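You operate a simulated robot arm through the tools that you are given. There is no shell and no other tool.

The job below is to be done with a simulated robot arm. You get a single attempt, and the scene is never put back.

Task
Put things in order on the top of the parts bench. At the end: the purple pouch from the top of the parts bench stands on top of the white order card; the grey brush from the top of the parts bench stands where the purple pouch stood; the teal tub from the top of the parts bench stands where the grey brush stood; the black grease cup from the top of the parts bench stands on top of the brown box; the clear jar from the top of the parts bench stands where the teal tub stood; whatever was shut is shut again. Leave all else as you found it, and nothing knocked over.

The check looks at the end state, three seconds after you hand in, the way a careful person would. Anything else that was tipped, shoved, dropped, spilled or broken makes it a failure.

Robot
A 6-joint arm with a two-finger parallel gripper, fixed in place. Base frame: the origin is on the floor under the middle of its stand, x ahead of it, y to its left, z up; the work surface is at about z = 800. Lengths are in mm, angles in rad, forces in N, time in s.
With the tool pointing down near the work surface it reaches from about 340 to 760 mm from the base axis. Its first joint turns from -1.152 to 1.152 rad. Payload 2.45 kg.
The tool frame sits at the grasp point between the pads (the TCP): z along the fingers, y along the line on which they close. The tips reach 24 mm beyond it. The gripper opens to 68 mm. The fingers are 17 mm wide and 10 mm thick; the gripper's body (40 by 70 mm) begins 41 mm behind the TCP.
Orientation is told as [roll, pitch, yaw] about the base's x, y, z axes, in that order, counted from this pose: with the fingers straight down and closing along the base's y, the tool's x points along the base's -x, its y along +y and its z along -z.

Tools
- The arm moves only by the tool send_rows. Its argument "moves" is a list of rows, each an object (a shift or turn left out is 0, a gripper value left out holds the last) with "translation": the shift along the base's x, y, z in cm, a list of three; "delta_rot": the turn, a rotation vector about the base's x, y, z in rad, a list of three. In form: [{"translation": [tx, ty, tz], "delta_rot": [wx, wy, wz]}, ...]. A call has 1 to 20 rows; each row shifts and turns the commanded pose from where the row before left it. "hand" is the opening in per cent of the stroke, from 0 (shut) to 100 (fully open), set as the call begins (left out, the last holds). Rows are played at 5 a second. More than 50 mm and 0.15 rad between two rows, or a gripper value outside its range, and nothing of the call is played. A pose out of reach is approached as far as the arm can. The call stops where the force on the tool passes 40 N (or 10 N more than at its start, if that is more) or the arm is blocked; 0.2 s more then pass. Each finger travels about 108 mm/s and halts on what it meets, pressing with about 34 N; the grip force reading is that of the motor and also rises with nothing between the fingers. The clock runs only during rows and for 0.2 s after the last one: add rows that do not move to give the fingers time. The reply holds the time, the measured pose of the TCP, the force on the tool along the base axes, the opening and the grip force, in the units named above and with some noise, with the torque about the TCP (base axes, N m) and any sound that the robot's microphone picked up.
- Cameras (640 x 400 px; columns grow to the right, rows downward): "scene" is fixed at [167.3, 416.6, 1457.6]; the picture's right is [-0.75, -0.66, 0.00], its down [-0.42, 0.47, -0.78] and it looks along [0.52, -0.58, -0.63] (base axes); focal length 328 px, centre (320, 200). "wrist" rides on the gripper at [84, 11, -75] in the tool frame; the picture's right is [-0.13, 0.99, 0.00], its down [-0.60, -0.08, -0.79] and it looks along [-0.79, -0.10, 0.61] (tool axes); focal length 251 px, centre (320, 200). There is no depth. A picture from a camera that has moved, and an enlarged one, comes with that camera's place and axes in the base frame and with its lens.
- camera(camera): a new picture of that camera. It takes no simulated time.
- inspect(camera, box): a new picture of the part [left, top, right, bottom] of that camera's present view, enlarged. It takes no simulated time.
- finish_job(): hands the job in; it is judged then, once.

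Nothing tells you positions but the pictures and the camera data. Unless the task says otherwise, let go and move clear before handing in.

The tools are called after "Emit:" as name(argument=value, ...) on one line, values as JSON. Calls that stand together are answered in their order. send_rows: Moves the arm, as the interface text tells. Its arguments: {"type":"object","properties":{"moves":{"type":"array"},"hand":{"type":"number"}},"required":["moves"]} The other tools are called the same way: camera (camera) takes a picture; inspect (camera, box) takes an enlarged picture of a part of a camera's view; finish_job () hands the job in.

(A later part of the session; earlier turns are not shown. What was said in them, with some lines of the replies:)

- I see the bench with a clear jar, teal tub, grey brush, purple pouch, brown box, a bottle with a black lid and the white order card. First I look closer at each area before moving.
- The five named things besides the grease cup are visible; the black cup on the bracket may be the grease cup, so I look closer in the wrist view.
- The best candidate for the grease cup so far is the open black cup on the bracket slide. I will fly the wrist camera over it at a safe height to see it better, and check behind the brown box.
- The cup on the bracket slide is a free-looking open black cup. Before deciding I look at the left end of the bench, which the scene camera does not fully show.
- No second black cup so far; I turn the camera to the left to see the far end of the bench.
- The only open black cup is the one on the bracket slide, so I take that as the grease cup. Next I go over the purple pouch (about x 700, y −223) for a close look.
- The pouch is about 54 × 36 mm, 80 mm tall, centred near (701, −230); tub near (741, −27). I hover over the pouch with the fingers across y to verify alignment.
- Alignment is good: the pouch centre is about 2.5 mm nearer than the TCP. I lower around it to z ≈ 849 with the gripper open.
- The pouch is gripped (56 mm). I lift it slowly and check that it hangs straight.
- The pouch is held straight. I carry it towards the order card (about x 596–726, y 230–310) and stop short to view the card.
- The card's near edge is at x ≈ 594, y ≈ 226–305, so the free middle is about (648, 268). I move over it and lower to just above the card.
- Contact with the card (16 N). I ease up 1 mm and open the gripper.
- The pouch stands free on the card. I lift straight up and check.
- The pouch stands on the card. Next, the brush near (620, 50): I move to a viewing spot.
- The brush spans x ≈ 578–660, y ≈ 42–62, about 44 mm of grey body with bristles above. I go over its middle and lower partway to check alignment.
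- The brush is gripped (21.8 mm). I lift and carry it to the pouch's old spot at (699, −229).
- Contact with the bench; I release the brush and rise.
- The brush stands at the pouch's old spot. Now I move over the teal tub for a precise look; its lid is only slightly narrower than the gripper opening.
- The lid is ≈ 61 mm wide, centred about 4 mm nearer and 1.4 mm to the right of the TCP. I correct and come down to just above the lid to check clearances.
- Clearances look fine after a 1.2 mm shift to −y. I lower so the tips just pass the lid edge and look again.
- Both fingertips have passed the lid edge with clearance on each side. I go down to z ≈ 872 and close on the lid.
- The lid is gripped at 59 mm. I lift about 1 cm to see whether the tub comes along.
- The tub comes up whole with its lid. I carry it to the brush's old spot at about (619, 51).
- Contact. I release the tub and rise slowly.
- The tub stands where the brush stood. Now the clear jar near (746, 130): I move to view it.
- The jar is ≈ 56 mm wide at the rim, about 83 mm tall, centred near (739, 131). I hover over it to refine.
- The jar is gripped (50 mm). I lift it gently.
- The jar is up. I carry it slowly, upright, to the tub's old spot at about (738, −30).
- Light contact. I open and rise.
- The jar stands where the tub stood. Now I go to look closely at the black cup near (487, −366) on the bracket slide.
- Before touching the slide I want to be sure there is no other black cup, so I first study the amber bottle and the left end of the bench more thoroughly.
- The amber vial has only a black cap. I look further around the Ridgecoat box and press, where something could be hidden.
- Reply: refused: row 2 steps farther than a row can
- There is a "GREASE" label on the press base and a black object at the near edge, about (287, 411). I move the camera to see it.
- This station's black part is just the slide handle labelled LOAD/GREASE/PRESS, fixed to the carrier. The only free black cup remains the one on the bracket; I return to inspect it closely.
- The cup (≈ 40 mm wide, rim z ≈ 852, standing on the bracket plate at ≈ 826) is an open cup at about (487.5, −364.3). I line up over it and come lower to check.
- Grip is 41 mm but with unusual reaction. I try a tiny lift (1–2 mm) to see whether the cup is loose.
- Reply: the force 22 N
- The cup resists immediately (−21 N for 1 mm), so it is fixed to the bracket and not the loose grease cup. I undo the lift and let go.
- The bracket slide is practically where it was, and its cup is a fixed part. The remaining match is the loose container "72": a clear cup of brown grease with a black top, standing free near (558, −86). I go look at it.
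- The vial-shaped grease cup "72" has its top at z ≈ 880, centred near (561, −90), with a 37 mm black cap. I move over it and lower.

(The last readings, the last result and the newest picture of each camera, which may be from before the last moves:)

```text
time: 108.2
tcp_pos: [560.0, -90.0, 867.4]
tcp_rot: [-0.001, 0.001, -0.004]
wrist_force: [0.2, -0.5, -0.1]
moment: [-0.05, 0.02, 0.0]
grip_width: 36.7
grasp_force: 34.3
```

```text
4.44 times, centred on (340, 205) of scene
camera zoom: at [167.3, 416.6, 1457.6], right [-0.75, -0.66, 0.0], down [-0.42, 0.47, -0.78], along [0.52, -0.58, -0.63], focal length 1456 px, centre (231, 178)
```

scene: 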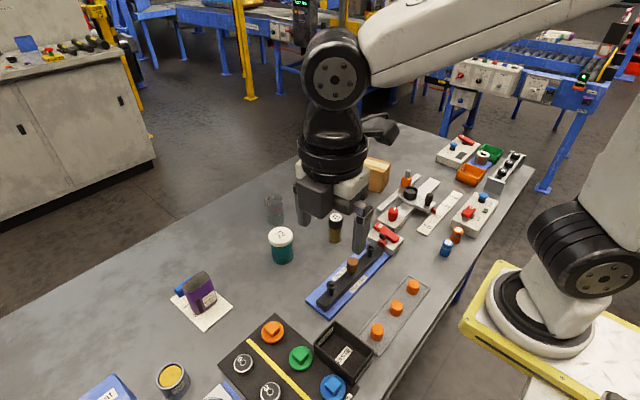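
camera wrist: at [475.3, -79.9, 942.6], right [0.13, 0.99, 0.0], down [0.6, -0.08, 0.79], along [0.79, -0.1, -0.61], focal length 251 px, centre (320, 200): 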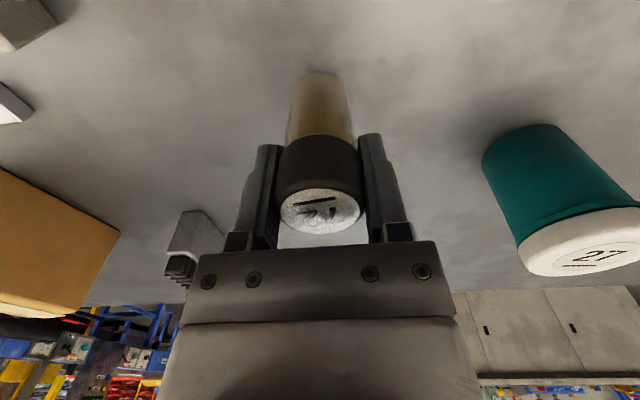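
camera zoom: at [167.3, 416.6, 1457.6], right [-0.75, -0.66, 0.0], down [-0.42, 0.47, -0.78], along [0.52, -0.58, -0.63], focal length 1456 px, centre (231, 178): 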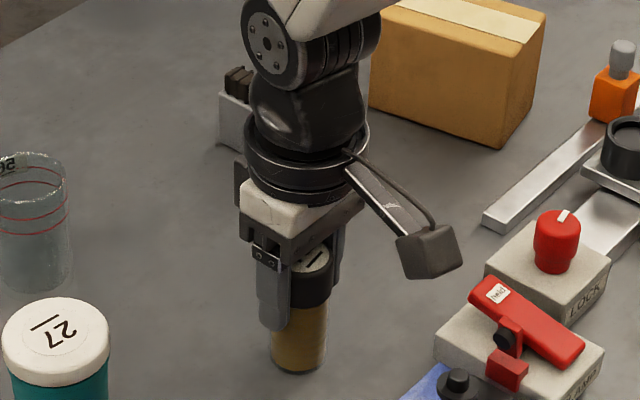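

Emit:
send_rows(moves=[{"translation": [0, 0, 0.2]}, {"translation": [0, 0, 0.3]}, {"translation": [0, 0, 0.5]}, {}, {}])

Emit:
camera(camera="wrist")

Emit:
inspect(camera="scene", box=[300, 160, 380, 250])

```text
time: 109.4
tcp_pos: [560.0, -91.9, 876.9]
tcp_rot: [0.0, 0.0, -0.003]
wrist_force: [0.1, -0.2, -1.4]
moment: [0.0, 0.0, -0.02]
grip_width: 36.6
grasp_force: 33.6
```

```text
taken
camera wrist: at [475.8, -80.6, 952.9], right [0.13, 0.99, 0.0], down [0.6, -0.08, 0.79], along [0.79, -0.1, -0.61], focal length 251 px, centre (320, 200)
```

wrist: 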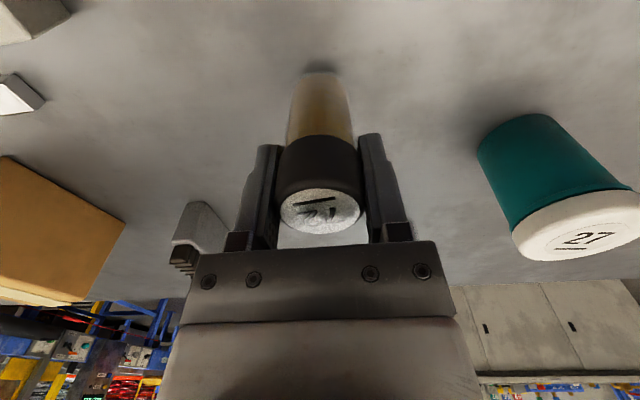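

```text
4.44 times, centred on (340, 205) of scene
camera zoom: at [167.3, 416.6, 1457.6], right [-0.75, -0.66, 0.0], down [-0.42, 0.47, -0.78], along [0.52, -0.58, -0.63], focal length 1456 px, centre (231, 178)
```

zoom: 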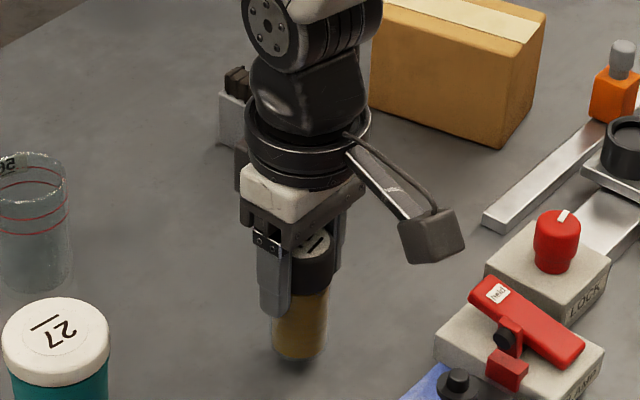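

The grease cup comes up whole with its black top. The box top's centre is at about (640.5, −371), z ≈ 880; I lift well clear and carry it there.

Emit:
send_rows(moves=[{"translation": [0, 0, 1.5]}, {"translation": [0, 0, 3]}, {"translation": [0, 0, 3.5]}, {"translation": [0, 0, 2.9]}, {}, {"translation": [0.55, -2, 0]}, {"translation": [1, -3.5, 0]}, {"translation": [1.25, -4.5, 0]}, {"translation": [1.25, -4.5, 0]}, {"translation": [1.25, -4.5, 0]}, {"translation": [1.25, -4.5, 0]}, {"translation": [0.85, -3, 0]}, {"translation": [0.5, -1.47, 0]}, {}, {}])

Emit:
camera(camera="wrist")

Emit:
inspect(camera="scene", box=[310, 100, 430, 200])

```text
time: 112.6
tcp_pos: [640.5, -369.7, 985.4]
tcp_rot: [-0.002, 0.002, -0.004]
wrist_force: [0.3, 0.2, -0.5]
moment: [0.01, 0.01, 0.02]
grip_width: 36.9
grasp_force: 33.7
```

```text
taken
camera wrist: at [555.5, -361.0, 1061.3], right [0.13, 0.99, 0.0], down [0.6, -0.08, 0.79], along [0.79, -0.1, -0.61], focal length 251 px, centre (320, 200)
```

wrist: 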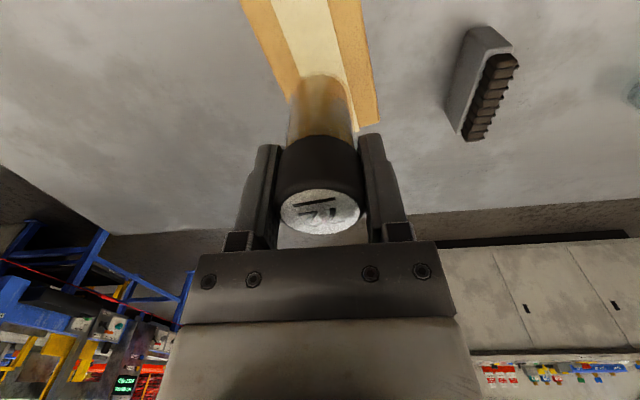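

```text
4.00 times, centred on (370, 150) of scene
camera zoom: at [167.3, 416.6, 1457.6], right [-0.75, -0.66, 0.0], down [-0.42, 0.47, -0.78], along [0.52, -0.58, -0.63], focal length 1310 px, centre (120, 400)
```

zoom: 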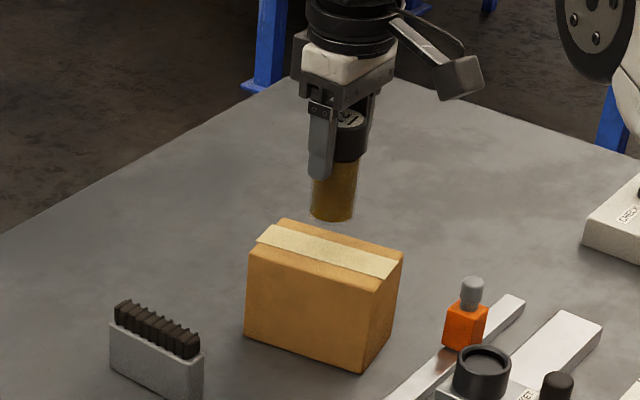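

Emit:
send_rows(moves=[{"translation": [0, 0, -1.2]}, {"translation": [0, 0, -1.2]}, {"translation": [0, 0, -0.8]}, {}, {}])

Emit:
camera(camera="wrist")

Emit:
inspect(camera="scene", box=[330, 110, 410, 200])

```text
time: 113.8
tcp_pos: [639.1, -371.8, 954.1]
tcp_rot: [-0.001, -0.001, -0.005]
wrist_force: [-0.1, -0.3, -1.3]
moment: [0.03, -0.03, 0.01]
grip_width: 36.7
grasp_force: 33.7
```

```text
taken
camera wrist: at [554.3, -360.8, 1029.7], right [0.13, 0.99, 0.0], down [0.6, -0.08, 0.79], along [0.79, -0.1, -0.61], focal length 251 px, centre (320, 200)
```

wrist: 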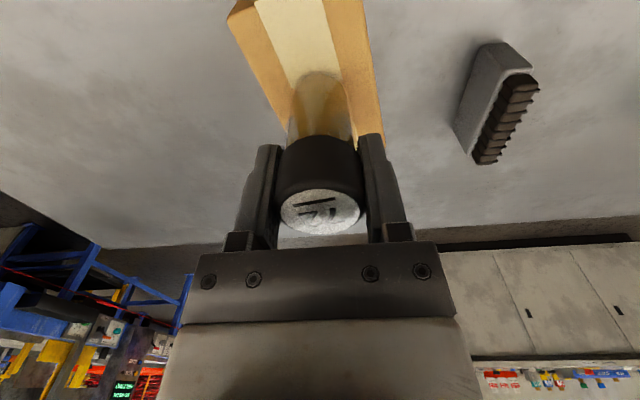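

```text
4.44 times, centred on (370, 155) of scene
camera zoom: at [167.3, 416.6, 1457.6], right [-0.75, -0.66, 0.0], down [-0.42, 0.47, -0.78], along [0.52, -0.58, -0.63], focal length 1456 px, centre (98, 400)
```

zoom: 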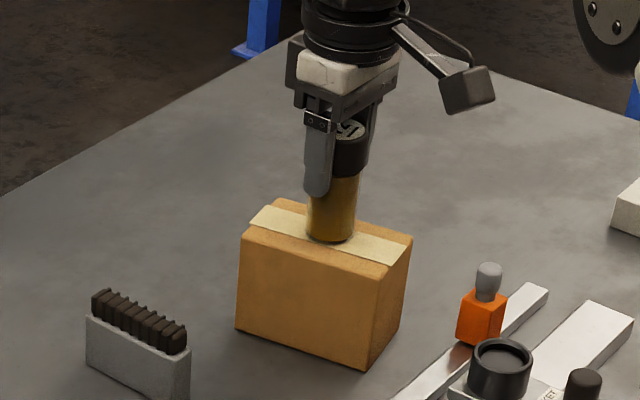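

Emit:
send_rows(moves=[{"translation": [0, 0, -0.2]}, {"translation": [0, 0, -0.2]}, {}])

Emit:
send_rows(moves=[{"translation": [0, 0, -0.1]}, {}])

Emit:
send_rows(moves=[{"translation": [0, 0, -0.1]}, {}])

```text
time: 114.6
tcp_pos: [640.9, -372.2, 950.7]
tcp_rot: [-0.002, -0.002, -0.002]
wrist_force: [-4.1, 0.6, 12.6]
moment: [0.09, 0.34, -0.01]
grip_width: 36.8
grasp_force: 34.2
```

```text
time: 115.2
tcp_pos: [640.2, -372.2, 952.4]
tcp_rot: [-0.003, -0.003, -0.004]
wrist_force: [-6.4, 1.5, 26.2]
moment: [0.22, 0.54, 0.01]
grip_width: 36.7
grasp_force: 34.3
```

```text
time: 115.8
tcp_pos: [641.1, -371.4, 951.6]
tcp_rot: [-0.005, -0.004, -0.003]
wrist_force: [-7.5, 4.6, 29.7]
moment: [0.39, 0.46, 0.0]
grip_width: 36.8
grasp_force: 34.0
```

Contact came slightly higher (box top ≈ 884). I ease back up to relieve the pressure before opening.

Emit:
send_rows(moves=[{"translation": [0, 0, 0.1]}, {"translation": [0, 0, 0.1]}, {}])

Emit:
send_rows(moves=[{"translation": [0, 0, 0.05]}, {}])

```text
time: 116.6
tcp_pos: [640.1, -371.6, 952.2]
tcp_rot: [-0.002, -0.005, -0.003]
wrist_force: [1.2, -0.1, 20.8]
moment: [0.06, -0.14, -0.02]
grip_width: 36.5
grasp_force: 33.8
```

```text
time: 117.2
tcp_pos: [640.2, -371.2, 951.4]
tcp_rot: [-0.002, -0.002, -0.002]
wrist_force: [5.6, -2.9, 15.9]
moment: [-0.02, -0.43, -0.07]
grip_width: 36.9
grasp_force: 34.1
```

Emit:
send_rows(moves=[{"translation": [0, 0, 0.1]}, {}])

Emit:
inspect(camera="scene", box=[330, 110, 410, 200])

```text
time: 117.8
tcp_pos: [640.6, -371.7, 951.6]
tcp_rot: [0.0, 0.0, -0.004]
wrist_force: [3.1, -2.1, 11.4]
moment: [-0.16, -0.45, 0.01]
grip_width: 36.4
grasp_force: 33.7
```

```text
4.44 times, centred on (370, 155) of scene
camera zoom: at [167.1, 416.7, 1457.6], right [-0.75, -0.66, 0.0], down [-0.42, 0.47, -0.78], along [0.52, -0.58, -0.63], focal length 1456 px, centre (98, 400)
```

zoom: 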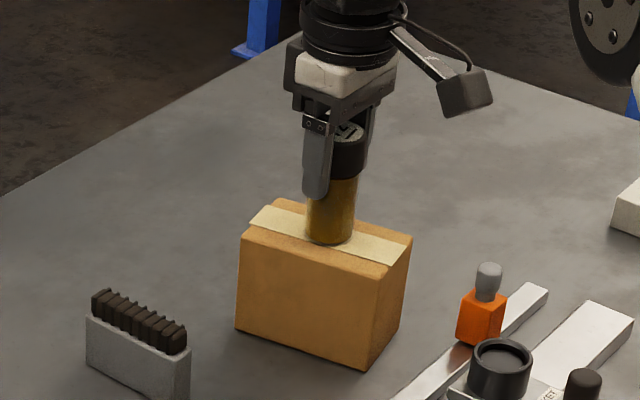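

Emit:
send_rows(moves=[{"translation": [0, 0, 0.07]}, {}])

Emit:
send_rows(moves=[{}, {}, {}, {}], hand=100)

Emit:
camera(camera="wrist")

Emit:
inspect(camera="scene", box=[330, 110, 410, 200])

```text
time: 118.4
tcp_pos: [639.2, -370.2, 951.2]
tcp_rot: [0.0, 0.001, -0.005]
wrist_force: [0.9, -1.3, 5.9]
moment: [-0.11, -0.22, -0.01]
grip_width: 36.7
grasp_force: 34.2
```

```text
time: 119.4
tcp_pos: [641.0, -370.4, 953.1]
tcp_rot: [0.0, 0.001, -0.003]
wrist_force: [-0.1, -0.9, -0.4]
moment: [0.01, 0.02, -0.03]
grip_width: 67.9
grasp_force: 0.1
```

```text
taken
camera wrist: at [555.4, -360.7, 1028.1], right [0.13, 0.99, 0.0], down [0.6, -0.08, 0.79], along [0.79, -0.1, -0.61], focal length 251 px, centre (320, 200)
```

wrist: 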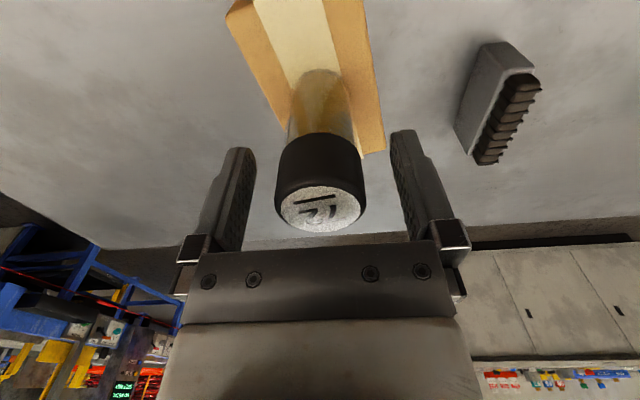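

```text
4.44 times, centred on (370, 155) of scene
camera zoom: at [167.3, 416.6, 1457.6], right [-0.75, -0.66, 0.0], down [-0.42, 0.47, -0.78], along [0.52, -0.58, -0.63], focal length 1456 px, centre (98, 400)
```

zoom: 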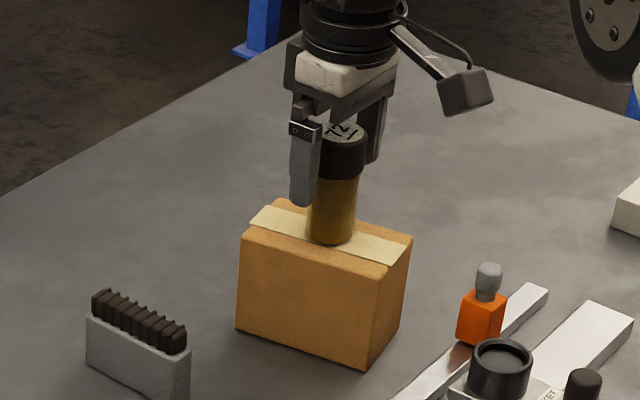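

Released; it stands upright. I rise straight up and move clear, then check everything.

Emit:
send_rows(moves=[{"translation": [0, 0, 1]}, {"translation": [0, 0, 2]}, {"translation": [0, 0, 3]}, {"translation": [0, 0, 4]}, {"translation": [0, 0, 4]}, {"translation": [-4, 0, 2]}, {"translation": [-4.5, 0, 0]}, {"translation": [-4.5, 1, 0]}, {"translation": [-4.5, 1, 0]}, {"translation": [-4.5, 1, 0]}, {}])

Emit:
camera(camera="wrist")

Emit:
camera(camera="scene")

Emit:
inspect(camera="scene", box=[300, 120, 460, 240])

Emit:
inspect(camera="scene", box=[160, 180, 360, 340])

```text
time: 121.8
tcp_pos: [419.5, -341.9, 1113.3]
tcp_rot: [0.002, 0.002, -0.002]
wrist_force: [0.1, 0.7, -0.4]
moment: [0.02, -0.01, -0.02]
grip_width: 68.1
grasp_force: 0.0
```

```text
taken
camera wrist: at [334.3, -330.7, 1189.0], right [0.13, 0.99, 0.0], down [0.6, -0.08, 0.79], along [0.79, -0.1, -0.61], focal length 251 px, centre (320, 200)
```

wrist: 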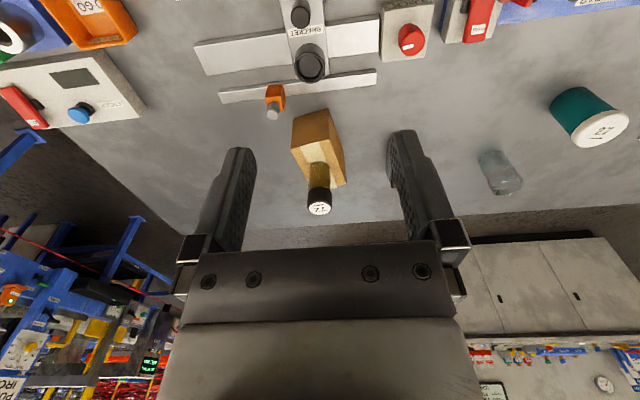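

```text
taken
```

scene: 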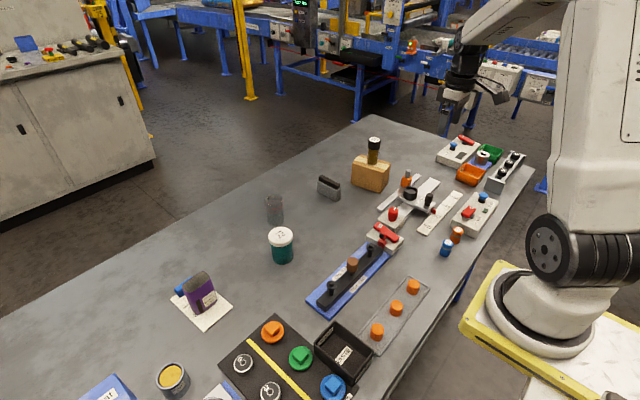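

```text
3.33 times, centred on (380, 180) of scene
camera zoom: at [167.3, 416.7, 1457.6], right [-0.75, -0.66, 0.0], down [-0.42, 0.47, -0.78], along [0.52, -0.58, -0.63], focal length 1092 px, centre (120, 267)
```

zoom: 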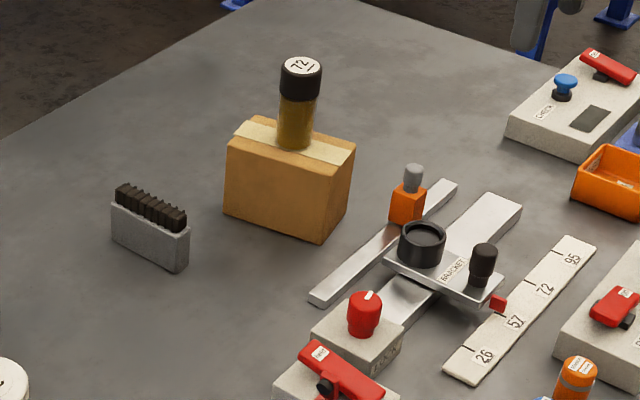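

```text
2.50 times, centred on (260, 260) of scene
camera zoom: at [167.3, 416.7, 1457.6], right [-0.75, -0.66, 0.0], down [-0.42, 0.47, -0.78], along [0.52, -0.58, -0.63], focal length 819 px, centre (470, 50)
```

zoom: 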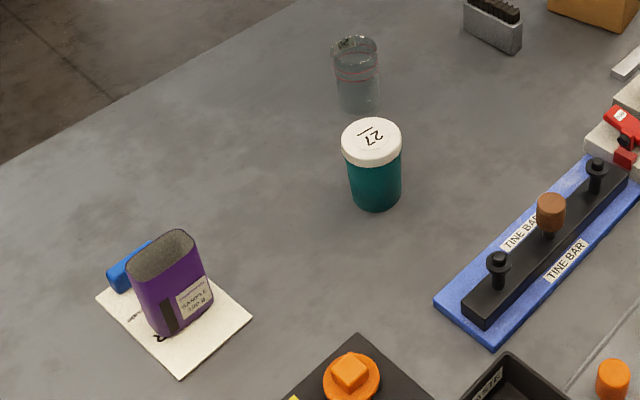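

Everything stands as intended. I compare the bracket slide with its first picture once more before handing in.

Emit:
inspect(camera="scene", box=[360, 170, 500, 260])

Emit:
inspect(camera="scene", box=[370, 160, 470, 230])

```text
4.44 times, centred on (430, 215) of scene
camera zoom: at [167.3, 416.7, 1457.6], right [-0.75, -0.66, 0.0], down [-0.42, 0.47, -0.78], along [0.52, -0.58, -0.63], focal length 1456 px, centre (-169, 133)
```

zoom: 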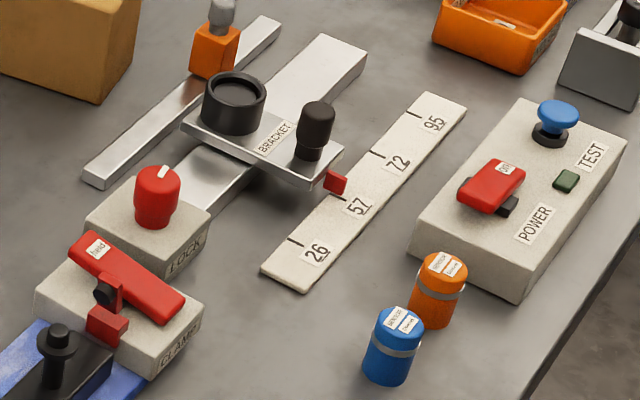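

```text
5.71 times, centred on (420, 195) of scene
camera zoom: at [167.3, 416.7, 1457.6], right [-0.75, -0.66, 0.0], down [-0.42, 0.47, -0.78], along [0.52, -0.58, -0.63], focal length 1872 px, centre (-251, 229)
```

zoom: 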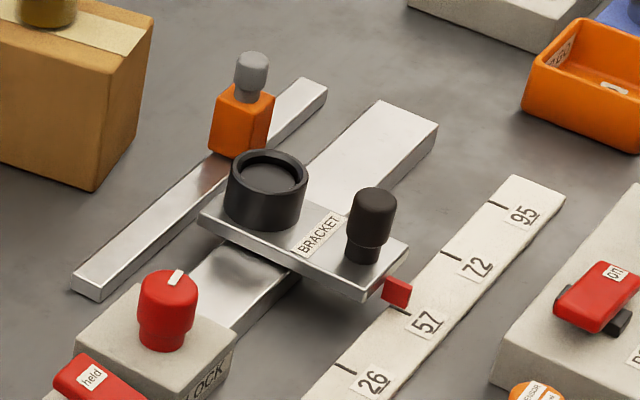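

The bench is arranged as asked. The bracket slide sits within about a millimetre of where it was, and everything else is as I found it. The arm is clear, so I hand in.

Emit:
finish_job()

```text
The job is handed in.
```

I handed in the job with all five things moved as asked. One identification was a judgement call, and I nudged one part of the bench very slightly.

| Item | Where it stands now |
|---|---|
| Purple pouch | On the white order card |
| Grey brush | Where the pouch stood |
| Teal tub | Where the brush stood, lid on |
| Clear jar | Where the tub stood |
| Black grease cup (container "72") | On top of the brown box, cap on |

- **Which one was the grease cup:** nothing on the bench was labelled as one. I first tried the open black cup on the bracket slide, but it did not lift and is a fixed part. I then took the loose container marked "72", a clear cup of brown grease with a black cap, as the best remaining match.
- **What I disturbed:** gripping that fixed cup moved the bracket slide by roughly a millimetre along its rail. I left it there because a correction risked shoving it further.

In the last pictures everything stood upright and I saw nothing else out of place. I let go of everything and moved the arm clear before handing in.
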